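You operate a simulated robot arm through the tools that you are given. There is no shell and no other tool. Be economical: measure what you need, move in short steps, check, and stop when the job is done.

You are at the controls of a simulated robot arm. One attempt, no reset.

## Task
Release the white cell into the green lane, pin the clamp knob at 0 and shut the gate.
Fine: the pin waits in its holder meanwhile.

Only the result counts: the job must be done as asked and must still hold three seconds after the hand-in. Knocking over, shifting, dropping, spilling or breaking anything else fails it.

## Robot
A 6-joint arm with a two-finger parallel gripper, fixed in place. Base frame: the origin is at the foot of the arm, x ahead of it, y to its left, z up; the work surface is at about z = 0. Units: mm, rad, N and s.
With the tool pointing down near the work surface it reaches from about 180 to 460 mm from the base axis. Its first joint turns from -1.222 to 1.222 rad. Payload 1.9 kg.
The TCP is the grasp point between the finger pads, 23 mm short of the fingertips. In the tool frame z runs along the fingers and y along their closing line. Largest opening 94 mm; finger width 38, thickness 10; the body of the gripper, 54 by 96 mm, starts 39 mm behind the TCP.
Orientation is that of the tool frame in the base frame, as a unit quaternion [x, y, z, w]. With the fingers straight down and closing along the base's y, the tool's x points along the base's -x, its y along +y and its z along -z.

## Interface
- The arm moves only by the tool apply_moves. Its arguments are lists of equal length, an entry for each row: "linear": the shift along the base's x, y, z in units of 25 mm (1.0 is 25 mm), a list of three; "turn": the turn, a rotation vector about the base's x, y, z in units of 8 degrees (1.0 is 8 degrees), a list of three; "claw": the finger opening in cm, from 0 to 9.4. In form: {"linear": [[dx, dy, dz], ...], "turn": [[rx, ry, rz], ...], "claw": [claw, ...]}. A call has 1 to 8 rows; each row shifts and turns the commanded pose from where the row before left it. A call with a number of a shift or a turn outside -1 to 1 is refused whole. A row lasts 0.2 s, in which the tool goes at most 50 mm and 0.15 rad; a call with a longer step from one row to the next is refused whole, and so is a gripper value outside its range. Where a pose cannot be reached the arm comes as near as it can. A force on the tool above 70 N (or 10 N above the force at the start of the call, whichever is more), or a blocked arm, ends the call early, and 0.2 s more pass. Each finger travels about 108 mm/s and halts on what it meets, pressing with about 39 N; the grip force reading is that of the motor and also rises with nothing between the fingers. The clock runs only during rows and for 0.2 s after the last one: add rows that do not move to give the fingers time. The reply holds the time, the measured pose of the TCP, the force on the tool along the base axes, the opening and the grip force, in the units named above and with some noise, and new pictures: "views" is both (left out), scene, wrist or none.
- Cameras (640 x 400 px; columns grow to the right, rows downward): "scene" is fixed at [61.7, 309.3, 448.1]; the picture's right is [-0.76, -0.65, 0.00], its down [-0.22, 0.26, -0.94] and it looks along [0.61, -0.71, -0.34] (base axes); focal length 250 px, centre (320, 200). "wrist" rides on the gripper at [86, 16, -75] in the tool frame; the picture's right is [-0.18, 0.98, 0.00], its down [-0.58, -0.11, -0.81] and it looks along [-0.79, -0.15, 0.59] (tool axes); focal length 243 px, centre (320, 200).
- probe_pixels(camera, pixels): for up to 12 pixels [column, row] of the newest picture of that camera ("zoom" is the newest enlarged one), the place [x, y, z] in the base frame of the surface seen there, good to about 2 mm. The clock stands still meanwhile.
- zoom(camera, box): a new picture of the part [left, top, right, bottom] of that camera's present view, enlarged. The clock stands still meanwhile.
- sign_off(): hands the job in; it is judged then, once.

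Work in short steps. Measure before you move; look again where a grasp or a placing could have gone wrong, and mend it. You have 80 turns and 200 pictures in all, those below and enlarged ones among them. Open the gripper and draw the arm clear of the work before you hand the job in, unless the task says otherwise; then end with one line.

The tools are called after "Emit:" as a command line: name --argument value ..., lists and objects as JSON in quotes. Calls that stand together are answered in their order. apply_moves: Moves the arm, as the interface text tells. Its arguments: {"type":"object","properties":{"linear":{"type":"array","items":{"type":"array","items":{"type":"number"}}},"turn":{"type":"array","items":{"type":"array","items":{"type":"number"}}},"claw":{"type":"array","items":{"type":"number"}},"views":{"type":"string","enum":["both","scene","wrist","none"]}},"required":["linear","turn","claw"]} The other tools are called the same way: probe_pixels (camera, pixels) gives the place of the surface under pixels of a picture; zoom (camera, box) takes an enlarged picture of a part of a camera's view; sign_off () hands the job in.

At the start:

```text
t: 0.0
tool_pos: [265.3, -80.6, 396.5]
ee_rot: [0.001, 1.0, 0.0, 0.001]
ft_force: [-0.7, -0.2, 0.3]
gripper_width: 94.0
gripper_force: 0.1
```

scene: 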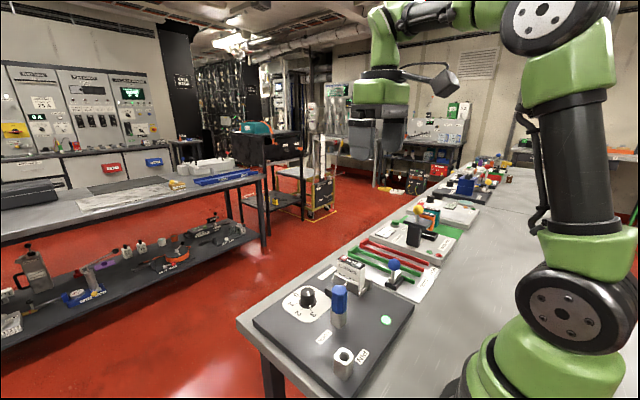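
wrist: 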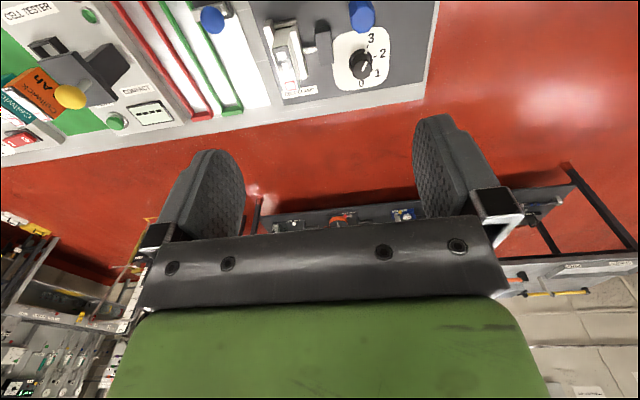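

The scene shows a panel with knob (308,297), a blue peg (339,300), a holder (343,355) and lanes (395,260). I zoom in to understand the parts.

Emit:
zoom --camera "scene" --box '[230, 250, 430, 390]'

Emit:
zoom --camera "scene" --box '[340, 170, 520, 300]'

Emit:
zoom --camera "wrist" --box '[0, 0, 240, 160]'

Emit:
zoom --camera "wrist" --box '[200, 0, 440, 140]'

```text
2.86 times, centred on (330, 320) of scene
```

zoom: 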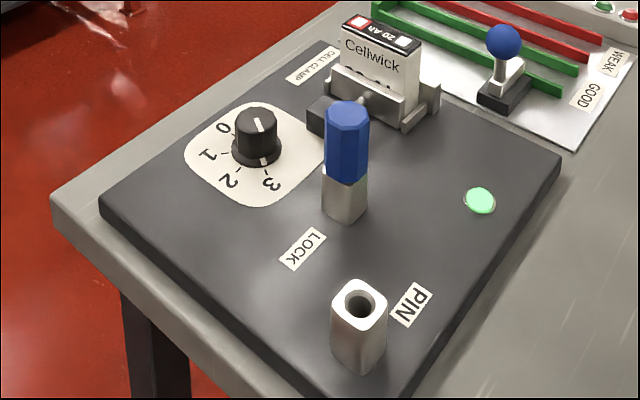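

```text
3.08 times, centred on (430, 235) of scene
```

zoom: 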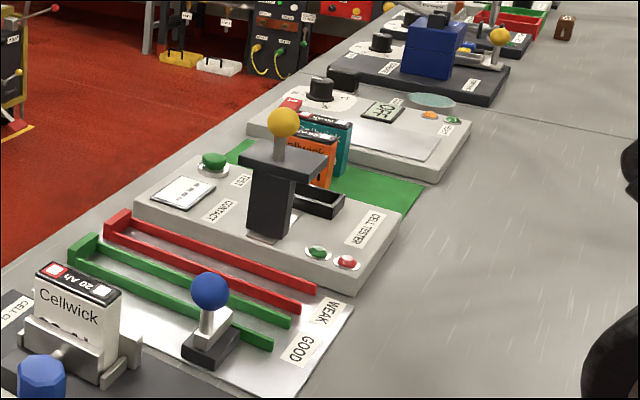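

```text
2.50 times, centred on (120, 80) of wrist
```

zoom: 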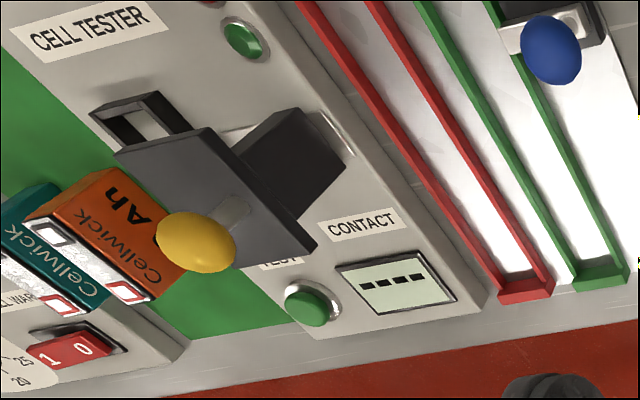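

```text
2.67 times, centred on (320, 70) of wrist
```

zoom: 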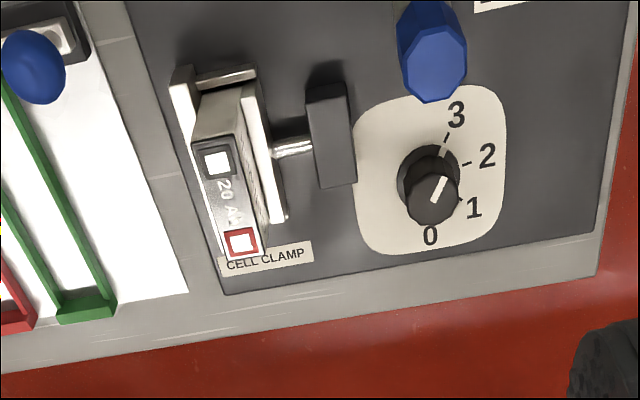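

I probe the key points in the wrist picture (fresh view) and the scene.

Emit:
probe_pixels --camera "wrist" --pixels '[[281, 59], [290, 90], [322, 50], [362, 66], [361, 15], [211, 19], [232, 110], [218, 108], [161, 2], [205, 115], [369, 31], [361, 86]]'

Emit:
probe_pixels --camera "scene" --pixels '[[339, 287], [340, 318], [343, 356], [358, 365], [310, 291], [366, 262], [352, 280], [387, 263], [395, 279], [406, 285], [380, 322], [350, 258]]'

```text
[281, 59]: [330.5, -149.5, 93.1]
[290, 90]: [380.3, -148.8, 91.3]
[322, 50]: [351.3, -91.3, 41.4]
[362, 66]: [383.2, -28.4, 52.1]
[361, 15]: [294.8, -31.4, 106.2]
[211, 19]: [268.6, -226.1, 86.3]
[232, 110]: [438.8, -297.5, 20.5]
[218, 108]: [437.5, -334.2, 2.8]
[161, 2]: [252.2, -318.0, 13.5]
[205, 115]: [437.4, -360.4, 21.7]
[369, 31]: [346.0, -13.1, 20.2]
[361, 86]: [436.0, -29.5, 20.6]
```

```text
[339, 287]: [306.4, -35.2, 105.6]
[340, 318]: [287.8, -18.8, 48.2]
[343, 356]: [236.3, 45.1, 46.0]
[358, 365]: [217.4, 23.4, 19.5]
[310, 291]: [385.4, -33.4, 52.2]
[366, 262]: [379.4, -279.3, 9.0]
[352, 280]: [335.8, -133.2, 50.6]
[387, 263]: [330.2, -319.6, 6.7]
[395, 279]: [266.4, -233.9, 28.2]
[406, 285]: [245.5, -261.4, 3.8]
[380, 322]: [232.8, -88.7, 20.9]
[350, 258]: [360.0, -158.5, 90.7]
```

Panel top is z≈20, the pin stands at (300,-33), the knob at (385,-30), the cell at about (355,-150). I move back and to the right to look at the gate and lane from the wrist.

Emit:
apply_moves --linear '[[-0.6, -1, 0], [-0.6, -1, 0], [-0.6, -1, 0], [-0.6, -1, 0], [0, -0.5, 0], [0, 0, 0]]' --turn '[[0, 0, 0], [0, 0, 0], [0, 0, 0], [0, 0, 0], [0, 0, 0], [0, 0, 0]]' --claw '[9.4, 9.4, 9.4, 9.4, 9.4, 9.4]' --views "wrist"

```text
t: 1.4
tool_pos: [204.9, -193.0, 395.9]
ee_rot: [0.002, 1.0, 0.0, 0.001]
ft_force: [1.0, 0.7, 0.4]
gripper_width: 94.1
gripper_force: 0.2
```

wrist: 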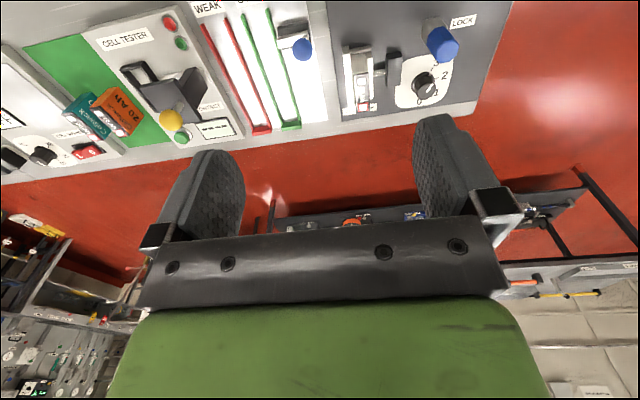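

The gate (300,45) and clamp are now both visible; I zoom in.

Emit:
zoom --camera "wrist" --box '[190, 0, 350, 140]'

Emit:
zoom --camera "wrist" --box '[330, 0, 490, 120]'

Emit:
zoom --camera "scene" --box '[280, 270, 340, 330]'

Emit:
zoom --camera "scene" --box '[340, 225, 450, 305]'

```text
2.86 times, centred on (270, 70) of wrist
```

zoom: 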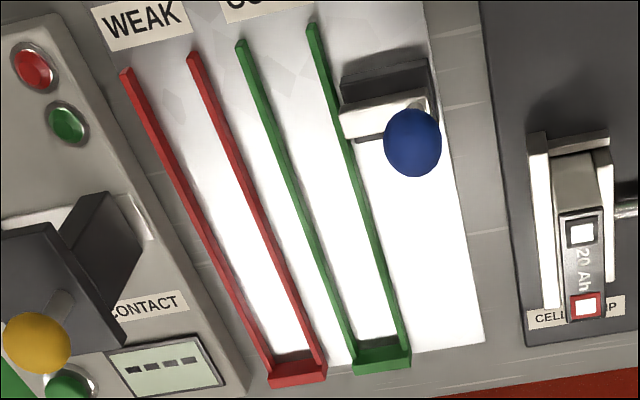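

```text
3.33 times, centred on (410, 60) of wrist
```

zoom: 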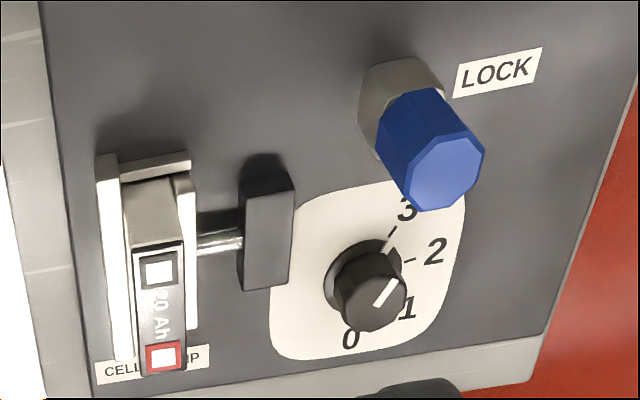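

```text
6.67 times, centred on (310, 300) of scene
```

zoom: 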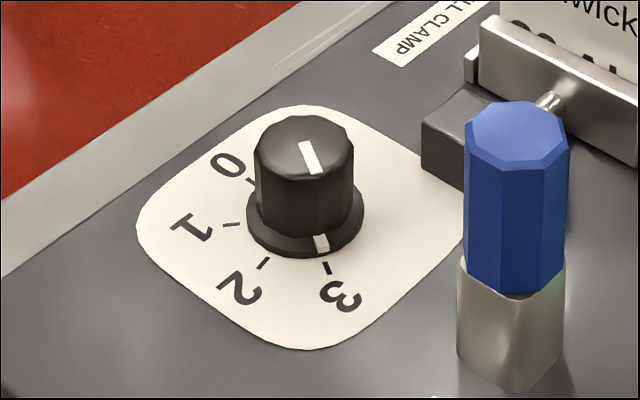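

```text
5.00 times, centred on (395, 265) of scene
```

zoom: 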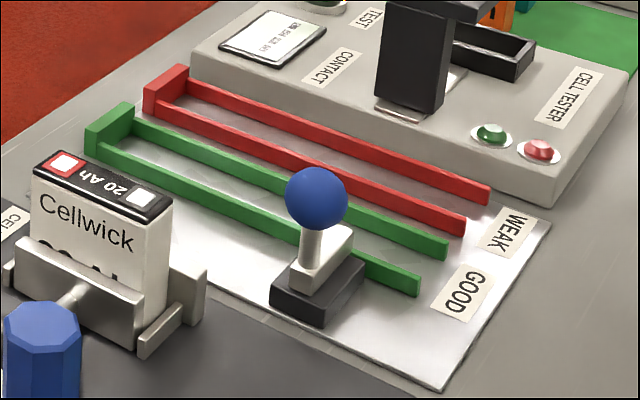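

I probe the knob's ticks/marks, gate parts and lane rails.

Emit:
probe_pixels --camera "zoom" --pixels '[[316, 195], [340, 245], [312, 275], [290, 302], [312, 315], [345, 322], [345, 262], [418, 290], [445, 255], [100, 160], [90, 135], [125, 108]]'

Emit:
zoom --camera "wrist" --box '[265, 0, 325, 60]'

Emit:
zoom --camera "scene" --box '[280, 270, 340, 330]'

```text
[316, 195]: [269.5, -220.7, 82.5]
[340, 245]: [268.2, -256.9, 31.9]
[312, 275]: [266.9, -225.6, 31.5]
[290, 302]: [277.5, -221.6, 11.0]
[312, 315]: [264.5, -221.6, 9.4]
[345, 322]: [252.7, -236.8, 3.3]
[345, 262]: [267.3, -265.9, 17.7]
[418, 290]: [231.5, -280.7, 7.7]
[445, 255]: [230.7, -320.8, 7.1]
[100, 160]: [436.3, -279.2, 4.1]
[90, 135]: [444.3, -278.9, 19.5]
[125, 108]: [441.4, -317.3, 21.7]
```

```text
6.67 times, centred on (295, 30) of wrist
```

zoom: 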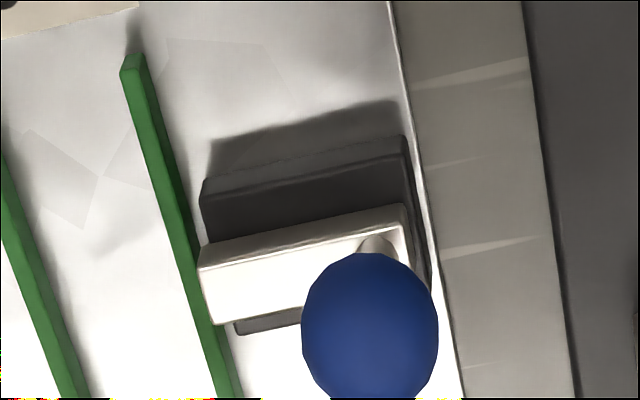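

```text
6.67 times, centred on (310, 300) of scene
```

zoom: 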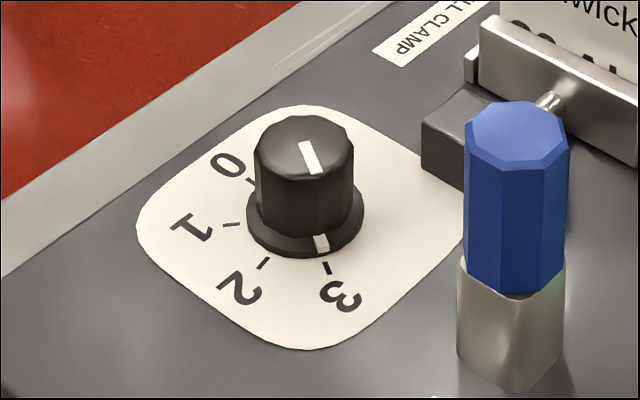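

Emit:
probe_pixels --camera "zoom" --pixels '[[304, 143], [316, 170], [321, 242], [328, 269], [262, 263], [232, 225], [250, 181], [300, 118], [262, 150], [345, 165], [510, 110], [511, 140]]'

Emit:
zoom --camera "scene" --box '[325, 250, 385, 300]'

```text
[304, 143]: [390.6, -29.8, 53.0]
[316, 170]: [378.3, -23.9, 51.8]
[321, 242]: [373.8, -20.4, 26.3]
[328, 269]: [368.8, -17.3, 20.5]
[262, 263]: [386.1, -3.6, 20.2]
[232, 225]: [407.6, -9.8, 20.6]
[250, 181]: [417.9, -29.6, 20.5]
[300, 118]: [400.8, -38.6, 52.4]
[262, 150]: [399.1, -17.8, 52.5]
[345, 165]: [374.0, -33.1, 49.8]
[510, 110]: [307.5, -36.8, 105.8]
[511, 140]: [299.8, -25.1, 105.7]
```

```text
8.00 times, centred on (355, 275) of scene
```

zoom: 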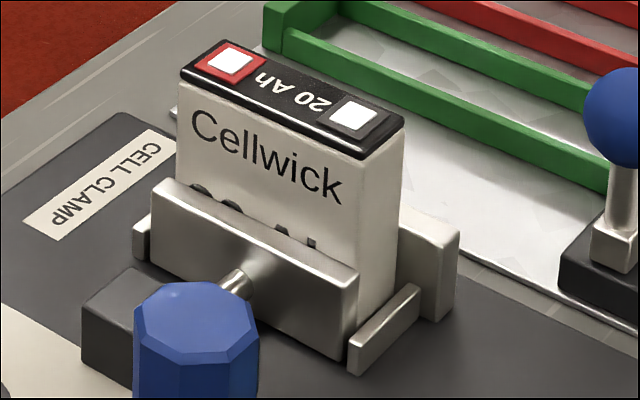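

Ticks fit a knob centre ≈(388,-31) with 0,1,2,3 at about 0°,50°,100°,150°; the mark now stands at 3. I probe the cell, jaws, pin and holder.

Emit:
probe_pixels --camera "zoom" --pixels '[[180, 75], [235, 45], [403, 125], [355, 155], [155, 185], [355, 275], [430, 215], [250, 225], [350, 365], [400, 290], [140, 235], [410, 200]]'

Emit:
zoom --camera "scene" --box '[315, 270, 375, 390]'

```text
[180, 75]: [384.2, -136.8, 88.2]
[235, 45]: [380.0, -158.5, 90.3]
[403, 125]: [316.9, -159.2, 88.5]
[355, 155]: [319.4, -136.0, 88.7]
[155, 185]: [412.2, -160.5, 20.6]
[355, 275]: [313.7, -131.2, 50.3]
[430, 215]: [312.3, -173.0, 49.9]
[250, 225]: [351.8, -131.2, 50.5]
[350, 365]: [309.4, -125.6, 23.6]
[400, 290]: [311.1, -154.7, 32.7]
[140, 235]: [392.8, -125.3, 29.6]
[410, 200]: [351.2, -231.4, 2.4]
```

```text
3.33 times, centred on (345, 330) of scene
```

zoom: 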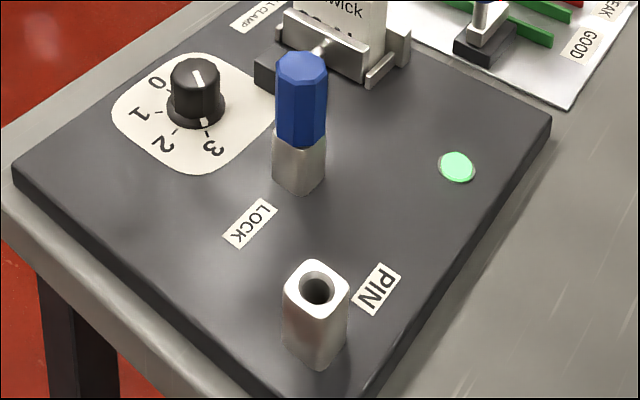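

Emit:
probe_pixels --camera "zoom" --pixels '[[301, 55], [280, 65], [323, 72], [300, 135], [283, 137], [320, 142], [288, 290], [325, 263], [348, 275], [312, 308], [316, 275], [300, 275]]'

```text
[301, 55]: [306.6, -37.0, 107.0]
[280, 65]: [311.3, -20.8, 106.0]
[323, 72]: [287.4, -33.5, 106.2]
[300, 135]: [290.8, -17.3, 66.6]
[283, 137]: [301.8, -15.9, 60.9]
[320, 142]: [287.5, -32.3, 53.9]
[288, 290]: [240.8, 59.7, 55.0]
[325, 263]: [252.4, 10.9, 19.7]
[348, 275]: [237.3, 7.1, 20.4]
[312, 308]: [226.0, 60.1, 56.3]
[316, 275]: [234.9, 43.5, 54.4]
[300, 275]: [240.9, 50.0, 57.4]
```

I zoom tightly on the holder and on the pin for exact centres.

Emit:
zoom --camera "scene" --box '[328, 340, 358, 385]'

Emit:
zoom --camera "scene" --box '[325, 280, 355, 330]'

```text
8.89 times, centred on (343, 362) of scene
```

zoom: 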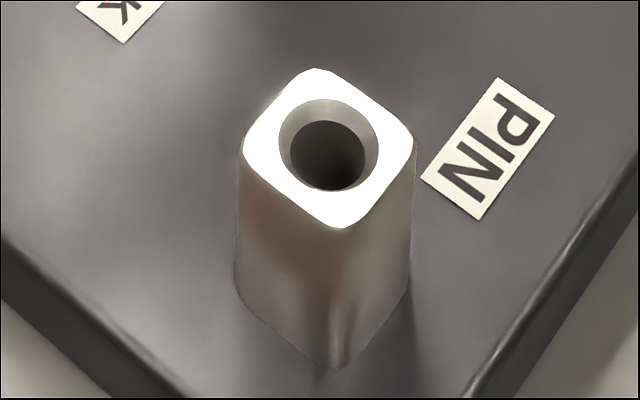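

```text
8.00 times, centred on (340, 305) of scene
```

zoom: 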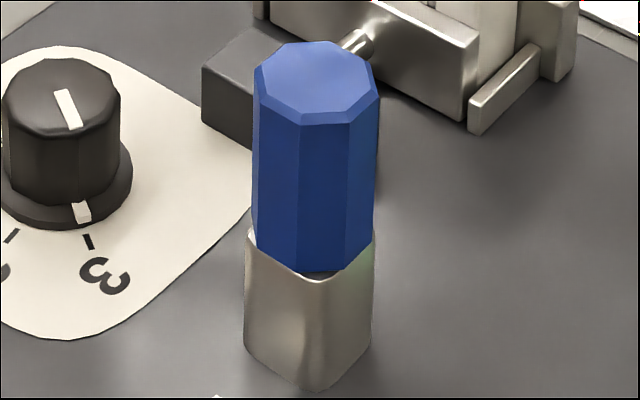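

Emit:
probe_pixels --camera "zoom" --pixels '[[316, 82], [262, 68], [290, 48], [338, 46], [368, 64], [374, 97], [350, 116], [305, 116], [265, 100], [66, 108], [250, 240], [372, 245]]'

Emit:
zoom --camera "scene" --box '[328, 340, 358, 385]'

```text
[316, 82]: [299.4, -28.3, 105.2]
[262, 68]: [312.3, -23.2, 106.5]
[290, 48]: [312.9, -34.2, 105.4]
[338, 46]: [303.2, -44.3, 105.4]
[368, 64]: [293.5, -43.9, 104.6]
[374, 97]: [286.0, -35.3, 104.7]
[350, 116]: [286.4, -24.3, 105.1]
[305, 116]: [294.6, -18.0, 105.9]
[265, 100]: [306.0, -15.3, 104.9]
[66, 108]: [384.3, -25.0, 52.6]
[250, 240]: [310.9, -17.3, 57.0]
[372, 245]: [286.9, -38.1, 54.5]
```

```text
8.89 times, centred on (343, 362) of scene
```

zoom: 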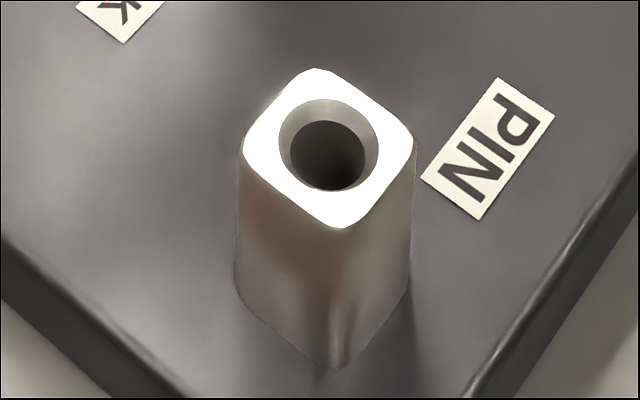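

Emit:
probe_pixels --camera "zoom" --pixels '[[318, 75], [408, 137], [342, 222], [250, 150], [320, 90], [395, 150], [330, 205], [265, 140], [283, 110], [370, 110], [365, 195], [290, 185]]'

```text
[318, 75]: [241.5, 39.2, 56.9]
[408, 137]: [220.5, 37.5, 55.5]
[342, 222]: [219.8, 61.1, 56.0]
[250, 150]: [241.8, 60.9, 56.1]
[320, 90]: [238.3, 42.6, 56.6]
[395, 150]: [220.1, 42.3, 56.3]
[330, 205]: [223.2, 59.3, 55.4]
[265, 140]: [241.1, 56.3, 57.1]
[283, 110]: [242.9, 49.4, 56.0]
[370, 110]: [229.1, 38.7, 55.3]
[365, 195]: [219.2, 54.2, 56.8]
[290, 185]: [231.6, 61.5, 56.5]
```

Pin centre (299.5,-30), handle z 57–106; holder centre (231,50), top z 56. I move above the pin.

Emit:
apply_moves --linear '[[0.472, 0.815, -1], [0.472, 0.815, -1], [0.472, 0.815, -1], [0.472, 0.815, -1], [0.472, 0.815, -1], [0.472, 0.815, -1], [0.472, 0.815, -1], [0.472, 0.815, -1]]' --turn '[[0, 0, 0], [0, 0, 0], [0, 0, 0], [0, 0, 0], [0, 0, 0], [0, 0, 0], [0, 0, 0], [0, 0, 0]]' --claw '[6, 6, 6, 6, 6, 6, 6, 6]'

```text
t: 3.2
tool_pos: [299.7, -28.1, 196.7]
ee_rot: [0.001, 1.0, 0.001, 0.001]
ft_force: [0.3, -0.5, 0.0]
gripper_width: 60.0
gripper_force: 0.0
```

scene: 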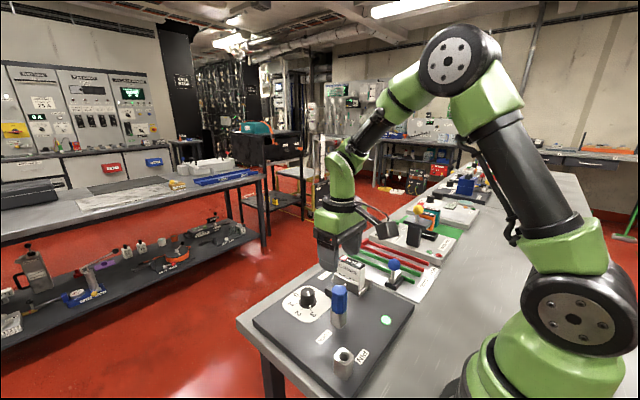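
wrist: 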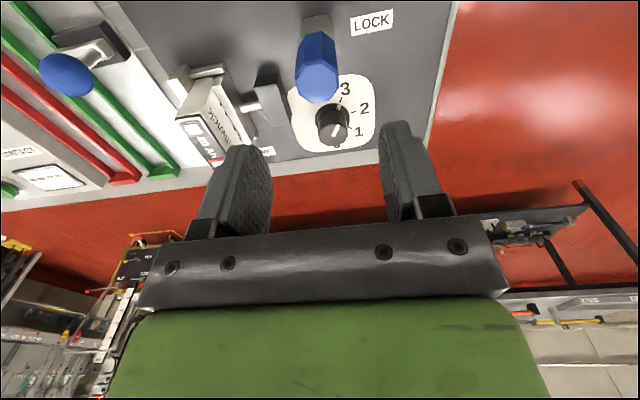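

Above the pin, all clear; I descend to z≈86 straddling the handle.

Emit:
apply_moves --linear '[[0, 0, -1], [0, 0, -1], [0, 0, -1], [0, 0, -1], [0, 0, -0.4], [0, 0, 0]]' --turn '[[0, 0, 0], [0, 0, 0], [0, 0, 0], [0, 0, 0], [0, 0, 0], [0, 0, 0]]' --claw '[6, 6, 6, 6, 6, 6]'

```text
t: 4.6
tool_pos: [299.3, -26.8, 86.9]
ee_rot: [0.0, 1.0, 0.0, 0.001]
ft_force: [0.0, 0.1, -0.3]
gripper_width: 60.0
gripper_force: 0.0
```

scene: 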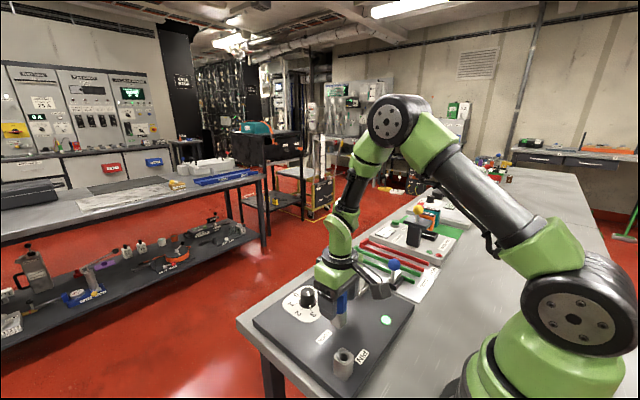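
wrist: 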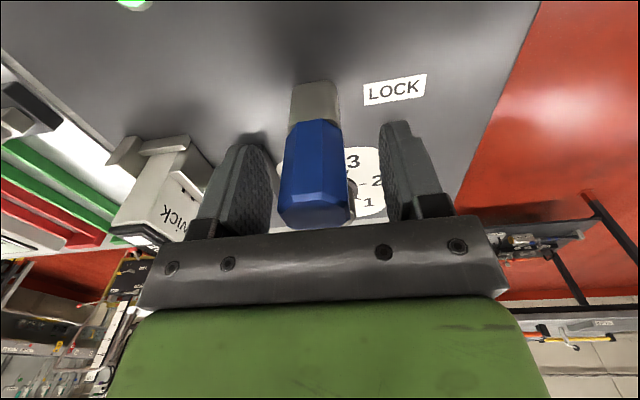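

The pin (315,175) sits slightly left of the finger gap, and y reads -26.8; I shift -3 mm in y and reread.

Emit:
apply_moves --linear '[[0, -0.12, 0], [0, 0, 0]]' --turn '[[0, 0, 0], [0, 0, 0]]' --claw '[6, 6]' --views "wrist"

```text
t: 5.2
tool_pos: [300.6, -31.1, 87.6]
ee_rot: [0.001, 1.0, 0.0, 0.0]
ft_force: [0.0, 0.4, -1.0]
gripper_width: 59.9
gripper_force: 0.1
```

wrist: 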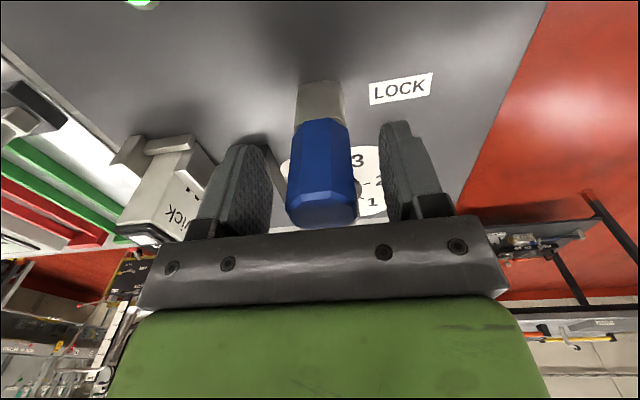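

Centred. I close on the handle.

Emit:
apply_moves --linear '[[0, 0, 0], [0, 0, 0], [0, 0, 0]]' --turn '[[0, 0, 0], [0, 0, 0], [0, 0, 0]]' --claw '[1.5, 1.5, 1.5]' --views "wrist"

```text
t: 6.0
tool_pos: [299.8, -31.7, 86.4]
ee_rot: [0.001, 1.0, 0.0, 0.001]
ft_force: [0.3, 3.5, 0.1]
gripper_width: 29.7
gripper_force: 39.2
```

wrist: 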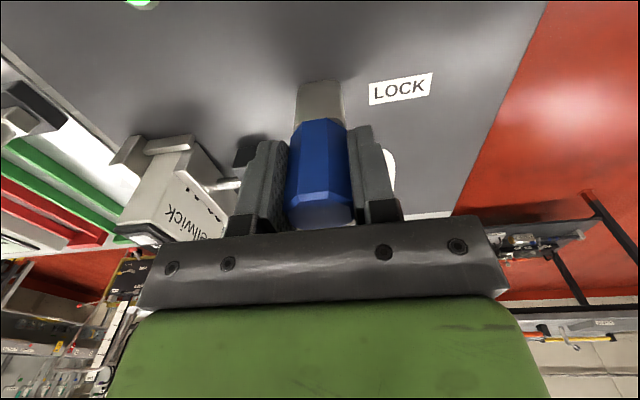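

Gripped (29.7 mm, slight +3.5 N in y so the true pin centre is a hair to +y). I lift straight up slowly.

Emit:
apply_moves --linear '[[0, 0.03, 0.4], [0, 0, 0.8], [0, 0, 0.8], [0, 0, 0.8], [0, 0, 0]]' --turn '[[0, 0, 0], [0, 0, 0], [0, 0, 0], [0, 0, 0], [0, 0, 0]]' --claw '[1.5, 1.5, 1.5, 1.5, 1.5]'

```text
t: 7.2
tool_pos: [299.5, -31.3, 155.3]
ee_rot: [0.001, 1.0, 0.0, -0.001]
ft_force: [0.4, 0.3, -0.9]
gripper_width: 29.6
gripper_force: 38.9
```

scene: 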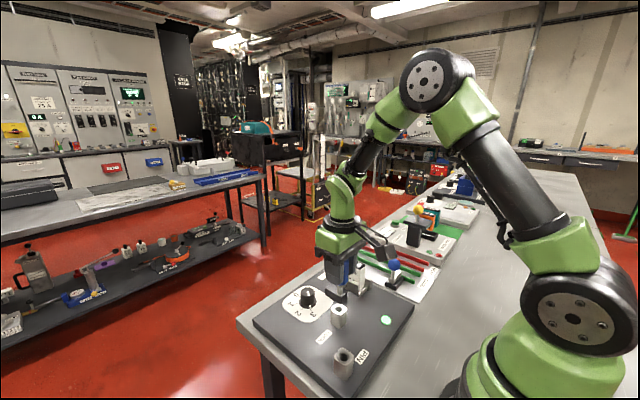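
wrist: 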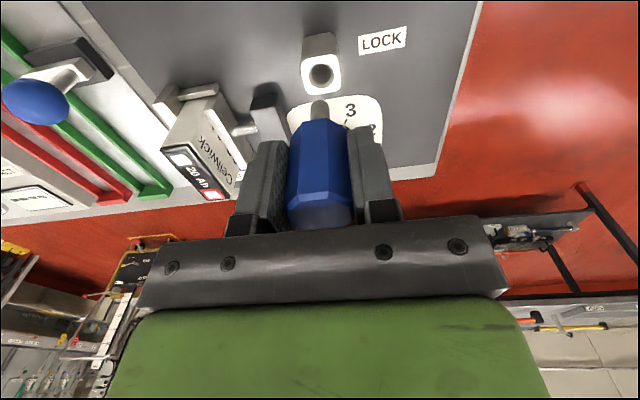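

The pin is out. I measure the lock bore and the pin tip before going to the holder.

Emit:
zoom --camera "scene" --box '[320, 270, 370, 390]'

Emit:
probe_pixels --camera "wrist" --pixels '[[305, 64], [337, 64], [306, 90], [338, 90], [321, 60], [305, 75], [339, 78], [319, 103], [318, 125]]'

Emit:
probe_pixels --camera "scene" --pixels '[[338, 305], [338, 311], [333, 309], [345, 309], [339, 315], [339, 309]]'

```text
3.33 times, centred on (345, 330) of scene
```

zoom: 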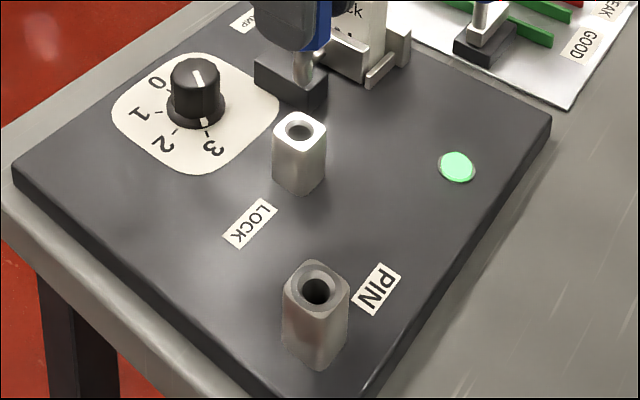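

```text
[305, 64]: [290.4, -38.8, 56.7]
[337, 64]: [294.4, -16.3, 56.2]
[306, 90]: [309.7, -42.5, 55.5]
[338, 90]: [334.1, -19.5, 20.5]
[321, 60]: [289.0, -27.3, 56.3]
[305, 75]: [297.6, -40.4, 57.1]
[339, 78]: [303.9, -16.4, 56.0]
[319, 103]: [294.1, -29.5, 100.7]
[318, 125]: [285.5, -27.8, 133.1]
```

```text
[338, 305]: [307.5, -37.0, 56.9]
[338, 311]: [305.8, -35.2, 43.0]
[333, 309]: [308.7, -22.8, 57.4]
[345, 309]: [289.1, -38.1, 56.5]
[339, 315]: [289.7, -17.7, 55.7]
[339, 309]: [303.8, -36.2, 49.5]
```

Lock bore centre ≈(299.5,-29.5); the holder is offset by (-68.5,+79.5). I carry the pin over at the same height.

Emit:
apply_moves --linear '[[-0.685, 0.795, 0], [-0.685, 0.795, 0], [-0.685, 0.795, 0], [-0.685, 0.795, 0], [0, 0, 0], [0, 0, 0]]' --turn '[[0, 0, 0], [0, 0, 0], [0, 0, 0], [0, 0, 0], [0, 0, 0], [0, 0, 0]]' --claw '[1.5, 1.5, 1.5, 1.5, 1.5, 1.5]'

Emit:
zoom --camera "scene" --box '[300, 290, 390, 390]'

Emit:
zoom --camera "wrist" --box '[260, 0, 380, 140]'

```text
t: 8.6
tool_pos: [230.8, 48.9, 157.5]
ee_rot: [0.0, 1.0, 0.0, 0.001]
ft_force: [0.3, -0.4, -1.0]
gripper_width: 29.7
gripper_force: 39.0
```

scene: 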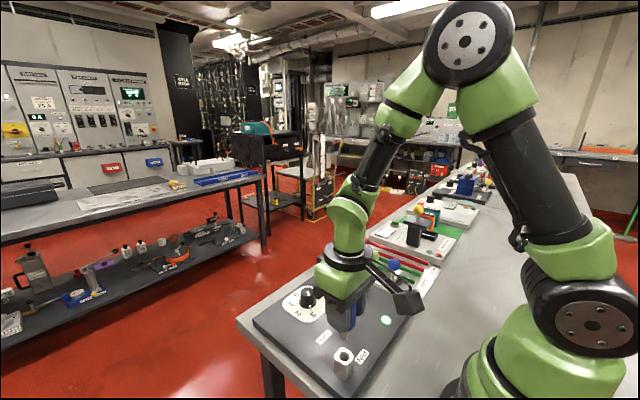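
wrist: 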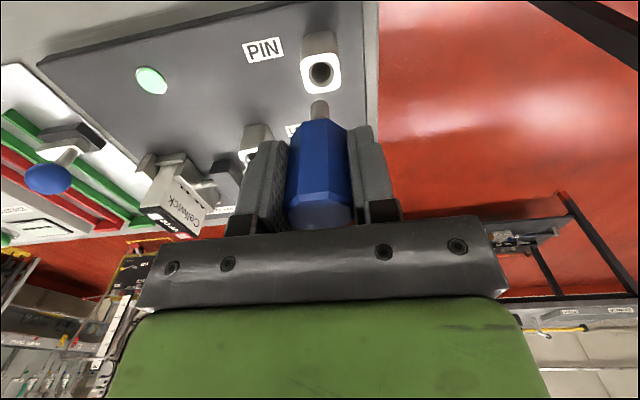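

```text
4.00 times, centred on (345, 340) of scene
```

zoom: 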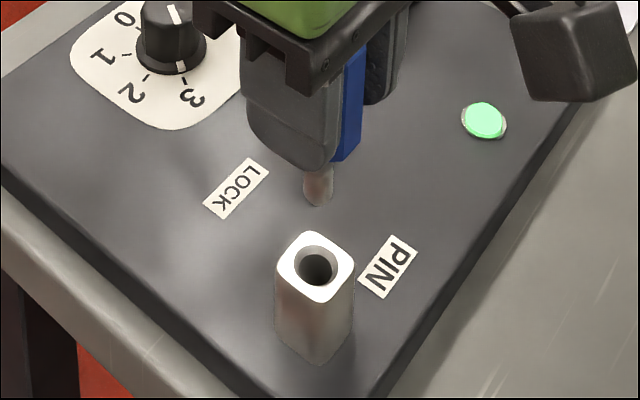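

```text
2.86 times, centred on (320, 70) of wrist
```

zoom: 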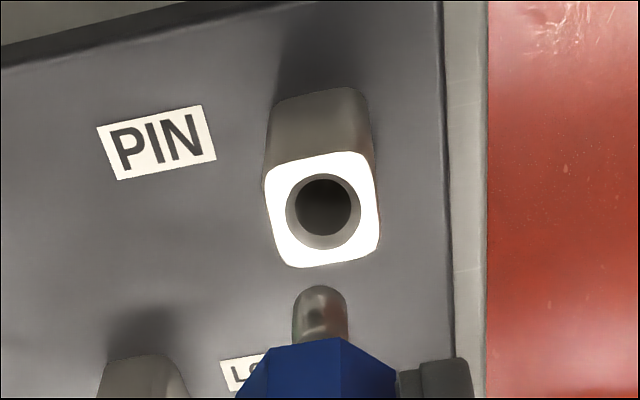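

Bore (321,73) and tip (320,103) line up as they did over the lock. I lower toward the holder mouth and check.

Emit:
apply_moves --linear '[[0, 0, -0.7], [0, 0, -0.7], [0, 0, 0]]' --turn '[[0, 0, 0], [0, 0, 0], [0, 0, 0]]' --claw '[1.5, 1.5, 1.5]' --views "wrist"

Emit:
zoom --camera "scene" --box '[315, 320, 375, 390]'

Emit:
zoom --camera "wrist" --box '[270, 50, 370, 130]'

```text
t: 9.4
tool_pos: [231.3, 49.7, 121.9]
ee_rot: [0.001, 1.0, 0.0, 0.001]
ft_force: [0.6, 0.2, -0.6]
gripper_width: 29.4
gripper_force: 38.9
```

wrist: 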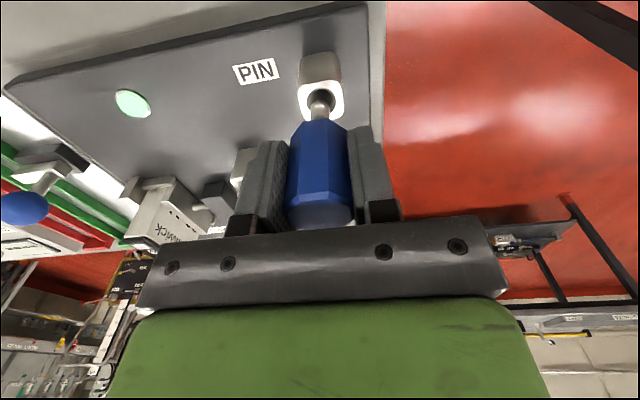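

```text
5.71 times, centred on (345, 355) of scene
```

zoom: 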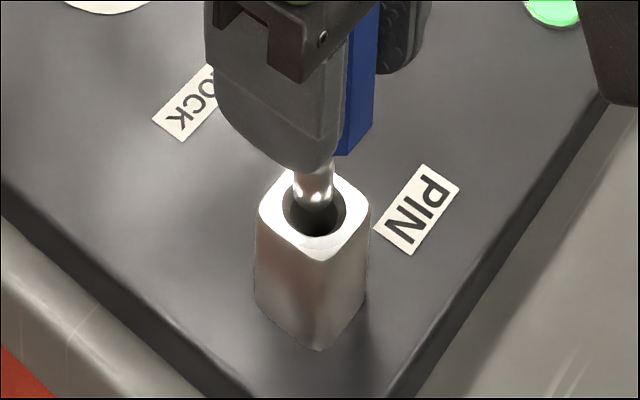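

```text
5.00 times, centred on (320, 90) of wrist
```

zoom: 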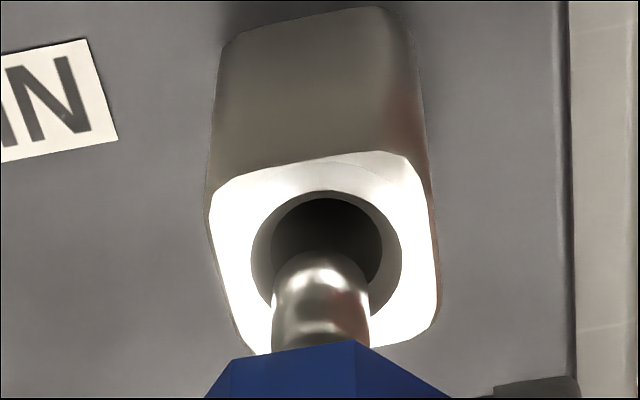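

Tip is within the chamfer (0.5 mm off in y); I nudge +0.5 mm and insert down to seated height.

Emit:
apply_moves --linear '[[0, 0.02, -0.4], [0, 0, -0.3], [0, 0, -0.3], [0, 0, -0.2], [0, 0, -0.15], [0, 0, 0]]' --turn '[[0, 0, 0], [0, 0, 0], [0, 0, 0], [0, 0, 0], [0, 0, 0], [0, 0, 0]]' --claw '[1.5, 1.5, 1.5, 1.5, 1.5, 1.5]' --views "wrist"

Emit:
zoom --camera "scene" --box '[315, 320, 375, 390]'

```text
t: 10.8
tool_pos: [231.9, 49.7, 89.0]
ee_rot: [0.002, 1.0, 0.0, 0.0]
ft_force: [-2.7, -0.9, -1.4]
gripper_width: 29.6
gripper_force: 39.2
```

wrist: 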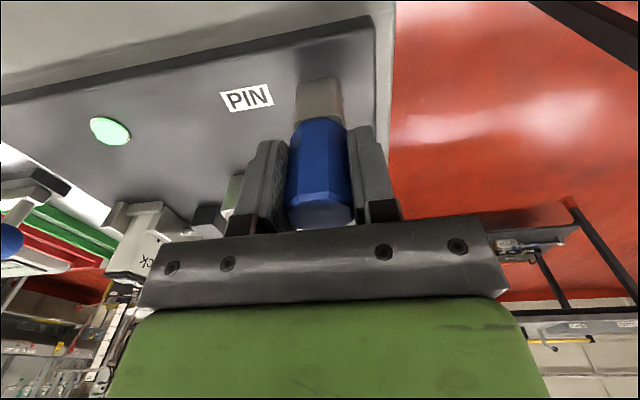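

```text
5.71 times, centred on (345, 355) of scene
```

zoom: 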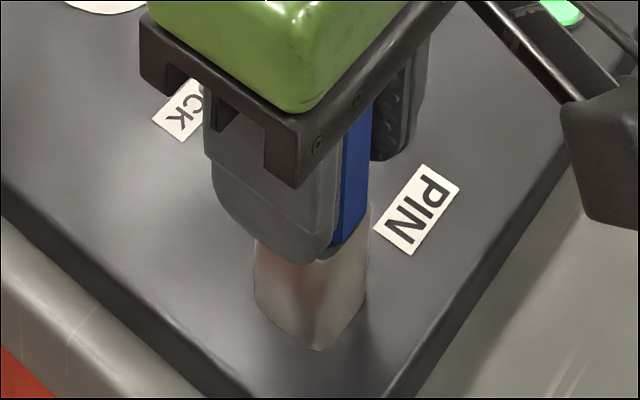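

Nearly seated (z 89 vs 86.5). I lower 2 mm more, open, and rise.

Emit:
apply_moves --linear '[[-0.02, 0, -0.08], [0, 0, 0], [0, 0, 0], [0, 0, 0]]' --turn '[[0, 0, 0], [0, 0, 0], [0, 0, 0], [0, 0, 0]]' --claw '[1.5, 1.5, 6, 6]' --views "none"

Emit:
apply_moves --linear '[[0, 0, 0.5], [0, 0, 1], [0, 0, 1], [0, 0, 1], [0, 0, 0.5], [0, 0, 0]]' --turn '[[0, 0, 0], [0, 0, 0], [0, 0, 0], [0, 0, 0], [0, 0, 0], [0, 0, 0]]' --claw '[6, 6, 6, 6, 6, 6]'

Emit:
zoom --camera "scene" --box '[280, 270, 390, 390]'

```text
t: 11.8
tool_pos: [230.6, 49.8, 86.3]
ee_rot: [0.001, 1.0, 0.0, 0.001]
ft_force: [0.4, -0.6, -0.1]
gripper_width: 59.6
gripper_force: 0.1
```

```text
t: 13.2
tool_pos: [229.8, 49.2, 186.2]
ee_rot: [0.001, 1.0, 0.001, 0.001]
ft_force: [0.5, -0.3, -0.4]
gripper_width: 60.1
gripper_force: 0.1
```

scene: 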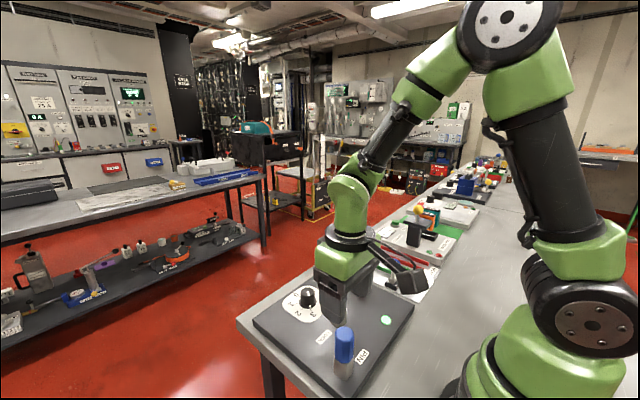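
wrist: 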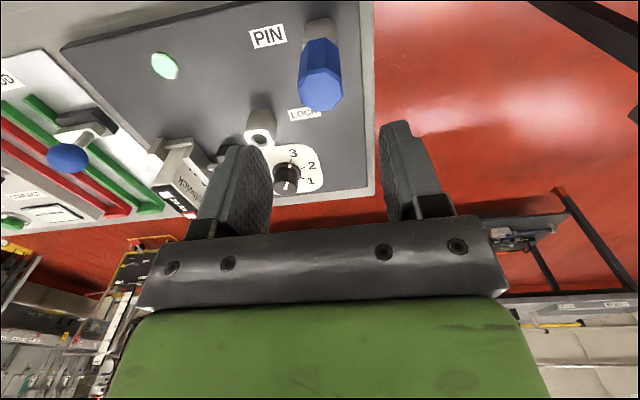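

```text
3.33 times, centred on (335, 330) of scene
```

zoom: 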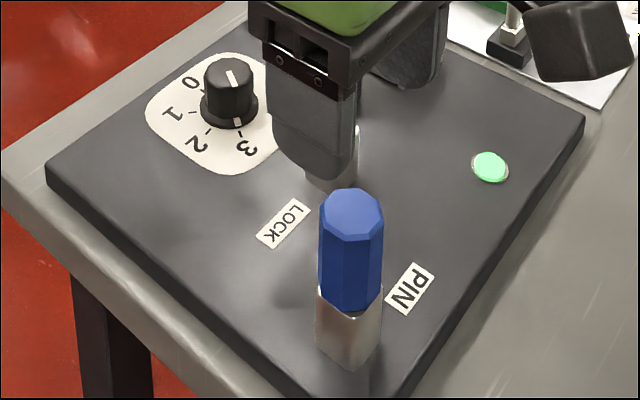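

The pin is parked in its holder and the knob mark stays at 3 with centre ≈(391,-30). I go above the knob with the tool yawed about +75°, so that the -150° turn stays symmetric.

Emit:
apply_moves --linear '[[0.8, -0.4, -0.15], [0.8, -0.4, -0.15], [0.8, -0.4, -0.15], [0.8, -0.4, -0.15], [0.8, -0.4, -0.15], [0.8, -0.4, -0.15], [0.8, -0.4, -0.15], [0.8, -0.4, -0.15]]' --turn '[[0, 0, 1], [0, 0, 1], [0, 0, 1], [0, 0, 1], [0, 0, 1], [0, 0, 1], [0, 0, 1], [0, 0, 1]]' --claw '[6, 6, 6, 6, 6, 6, 6, 6]' --views "none"

Emit:
apply_moves --linear '[[0, 0, 0], [0, 0, 0], [0, 0, 0]]' --turn '[[0, 0, 1], [0, 0, 0.375], [0, 0, 0]]' --claw '[6, 6, 6]'

```text
t: 15.0
tool_pos: [391.6, -31.8, 154.8]
ee_rot: [-0.53, 0.848, 0.001, 0.002]
ft_force: [0.0, -0.9, -1.1]
gripper_width: 59.9
gripper_force: 0.1
```

```text
t: 15.8
tool_pos: [391.0, -30.8, 155.7]
ee_rot: [-0.608, 0.794, 0.001, 0.001]
ft_force: [-1.0, -0.1, 0.1]
gripper_width: 59.9
gripper_force: 0.1
```

scene: 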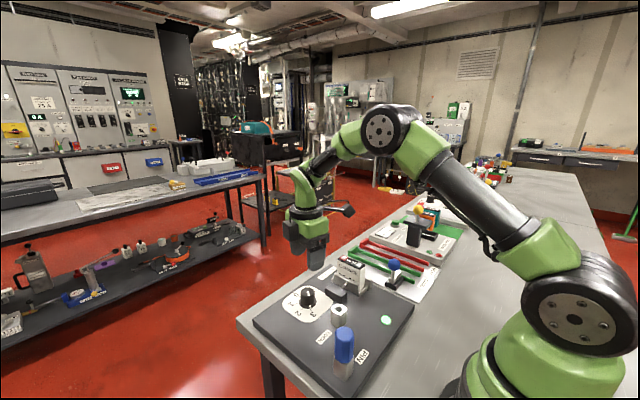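
wrist: 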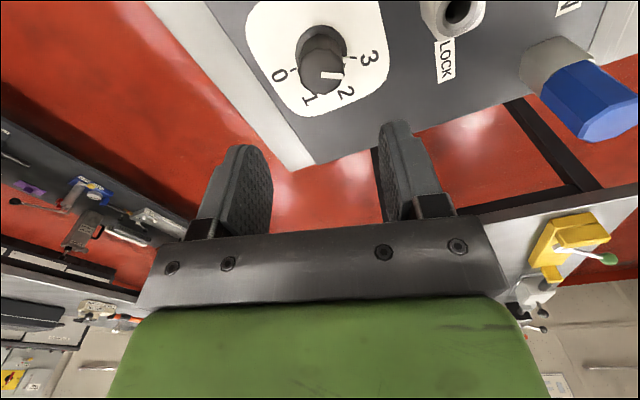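

The knob (322,72) is in view; I probe its top for an exact centre.

Emit:
zoom --camera "wrist" --box '[240, 0, 410, 125]'

Emit:
probe_pixels --camera "zoom" --pixels '[[262, 250], [355, 250], [310, 210], [300, 320], [335, 280], [330, 270], [270, 290], [350, 300], [306, 270], [225, 165], [395, 205]]'

```text
3.20 times, centred on (325, 62) of wrist
```

zoom: 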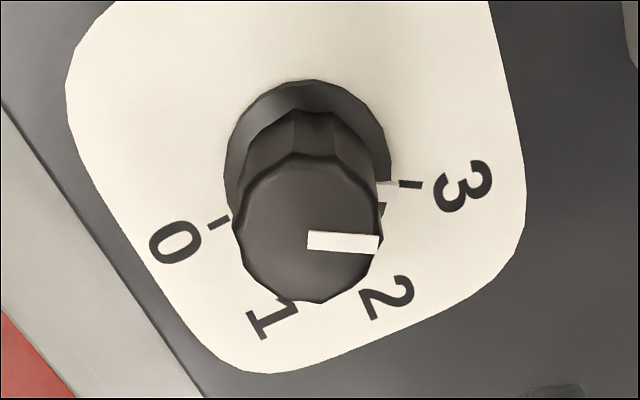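

```text
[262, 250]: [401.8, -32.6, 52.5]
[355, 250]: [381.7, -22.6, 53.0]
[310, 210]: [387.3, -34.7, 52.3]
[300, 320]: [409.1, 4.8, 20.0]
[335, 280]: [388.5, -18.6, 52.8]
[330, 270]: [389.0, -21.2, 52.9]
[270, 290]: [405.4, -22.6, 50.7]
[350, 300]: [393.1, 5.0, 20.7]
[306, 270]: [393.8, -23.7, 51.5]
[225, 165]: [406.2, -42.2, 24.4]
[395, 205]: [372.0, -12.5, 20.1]
```

Knob centre ≈(390,-31), TCP is over it. I descend to z≈54 (tips above the skirt).

Emit:
apply_moves --linear '[[-0.03, 0, -1], [0, 0, -1], [0, 0, -1], [0, 0, -0.6], [0, 0, -0.45], [0, 0, 0]]' --turn '[[0, 0, 0], [0, 0, 0], [0, 0, 0], [0, 0, 0], [0, 0, 0], [0, 0, 0]]' --claw '[6, 6, 6, 6, 6, 6]'

```text
t: 17.2
tool_pos: [390.8, -28.9, 53.9]
ee_rot: [-0.608, 0.794, 0.001, 0.001]
ft_force: [-0.5, 0.1, -0.2]
gripper_width: 60.0
gripper_force: 0.0
```

scene: 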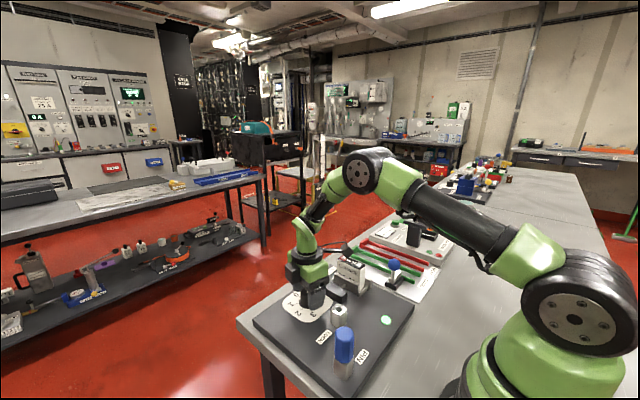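
wrist: 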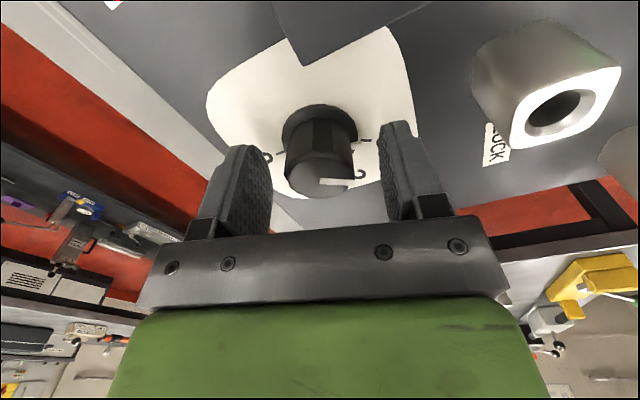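

Knob is between the pads; I close.

Emit:
apply_moves --linear '[[0, 0, 0], [0, 0, 0], [0, 0, 0]]' --turn '[[0, 0, 0], [0, 0, 0], [0, 0, 0]]' --claw '[1, 1, 1]' --views "none"

```text
t: 18.0
tool_pos: [389.6, -30.7, 54.4]
ee_rot: [-0.609, 0.793, 0.0, 0.001]
ft_force: [11.5, -0.2, -9.9]
gripper_width: 33.7
gripper_force: 44.7
```

Gripped at 33.7 mm (knob width) with an 11 N side load, so I ease +1 mm in x, lift slightly off the load, and begin turning clockwise.

Emit:
apply_moves --linear '[[0.04, 0, 0.02], [0, 0, 0], [0, 0, 0], [0, 0, 0]]' --turn '[[0, 0, 0], [0, 0, -0.5], [0, 0, -1], [0, 0, 0]]' --claw '[1, 1, 1, 1]'

Emit:
zoom --camera "wrist" --box '[200, 80, 440, 230]'

```text
t: 19.0
tool_pos: [389.1, -30.4, 54.6]
ee_rot: [-0.521, 0.853, 0.002, -0.001]
ft_force: [-3.7, -0.7, -20.1]
gripper_width: 34.1
gripper_force: 44.6
```

scene: 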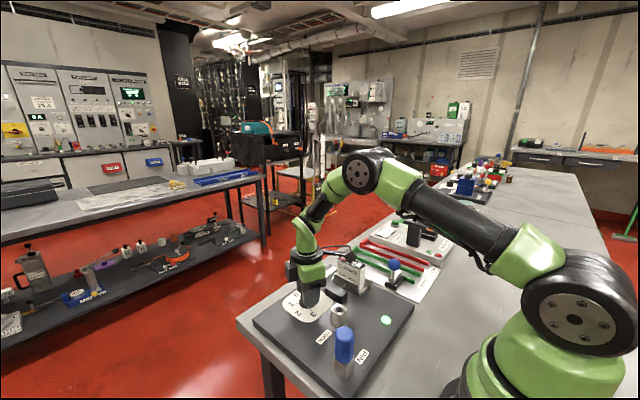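
wrist: 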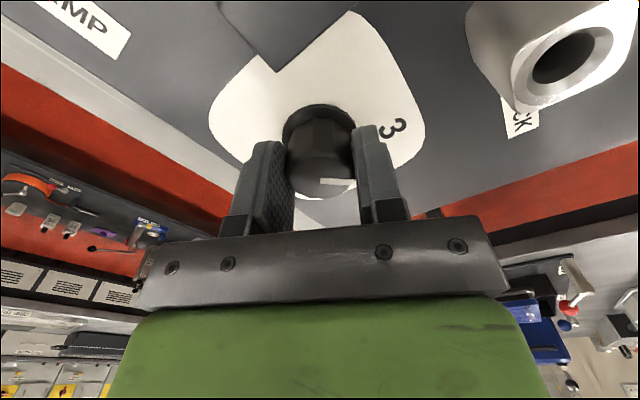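

```text
2.67 times, centred on (320, 155) of wrist
```

zoom: 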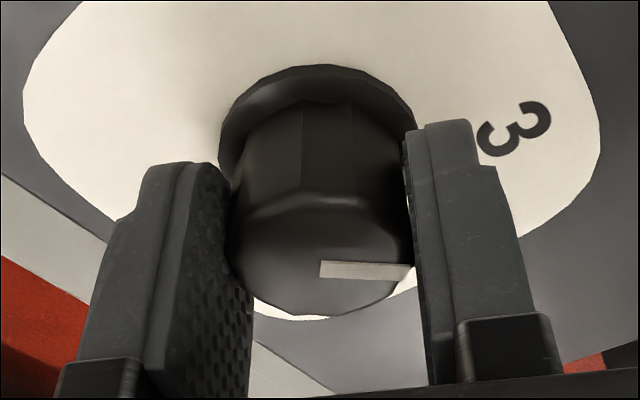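

The knob follows (mark stays fixed relative to the fingers while the dial rotates). I relax 1 mm downward and continue turning.

Emit:
apply_moves --linear '[[0, 0, -0.04], [0, 0, 0], [0, 0, 0], [0, 0, 0], [0, 0, 0], [0, 0, 0], [0, 0, 0]]' --turn '[[0, 0, 0], [0, 0, -1], [0, 0, -1], [0, 0, -1], [0, 0, -1], [0, 0, -1], [0, 0, 0]]' --claw '[1, 1, 1, 1, 1, 1, 1]' --views "wrist"

```text
t: 20.6
tool_pos: [390.6, -30.6, 53.6]
ee_rot: [-0.197, 0.98, 0.001, -0.001]
ft_force: [-33.2, 11.6, 28.9]
gripper_width: 33.9
gripper_force: 44.9
```

wrist: 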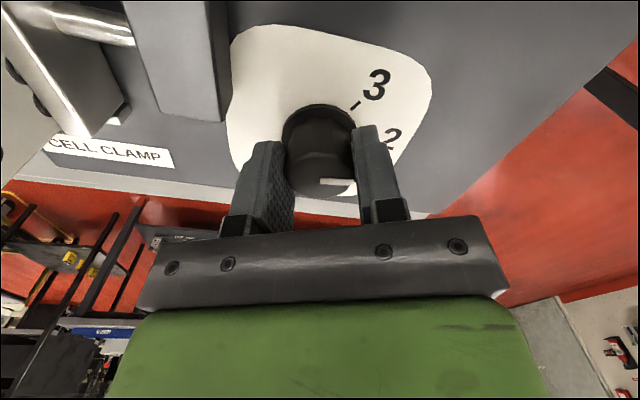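

Side forces have built up (-33 N x, +29 N z); I ease the position by the force reading before continuing.

Emit:
apply_moves --linear '[[-0.05, 0.015, 0.02], [0, 0, 0]]' --turn '[[0, 0, 0], [0, 0, 0]]' --claw '[1, 1]' --views "none"

```text
t: 21.2
tool_pos: [390.1, -30.3, 53.6]
ee_rot: [-0.198, 0.98, 0.001, 0.001]
ft_force: [2.7, 13.3, -3.3]
gripper_width: 33.9
gripper_force: 44.8
```

Relaxed. I turn another 40° with a small y ease.

Emit:
apply_moves --linear '[[0, 0.02, 0], [0, 0, 0], [0, 0, 0], [0, 0, 0], [0, 0, 0]]' --turn '[[0, 0, -1], [0, 0, -1], [0, 0, -1], [0, 0, -1], [0, 0, 0]]' --claw '[1, 1, 1, 1, 1]' --views "wrist"

```text
t: 22.4
tool_pos: [389.4, -29.4, 54.0]
ee_rot: [0.079, 0.997, 0.0, 0.002]
ft_force: [20.9, 4.3, -31.0]
gripper_width: 34.0
gripper_force: 45.1
```

wrist: 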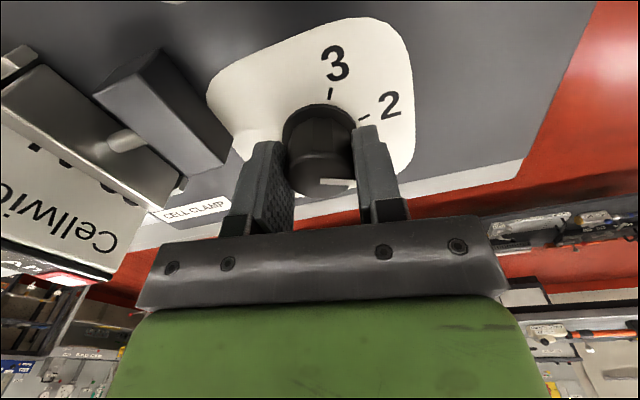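

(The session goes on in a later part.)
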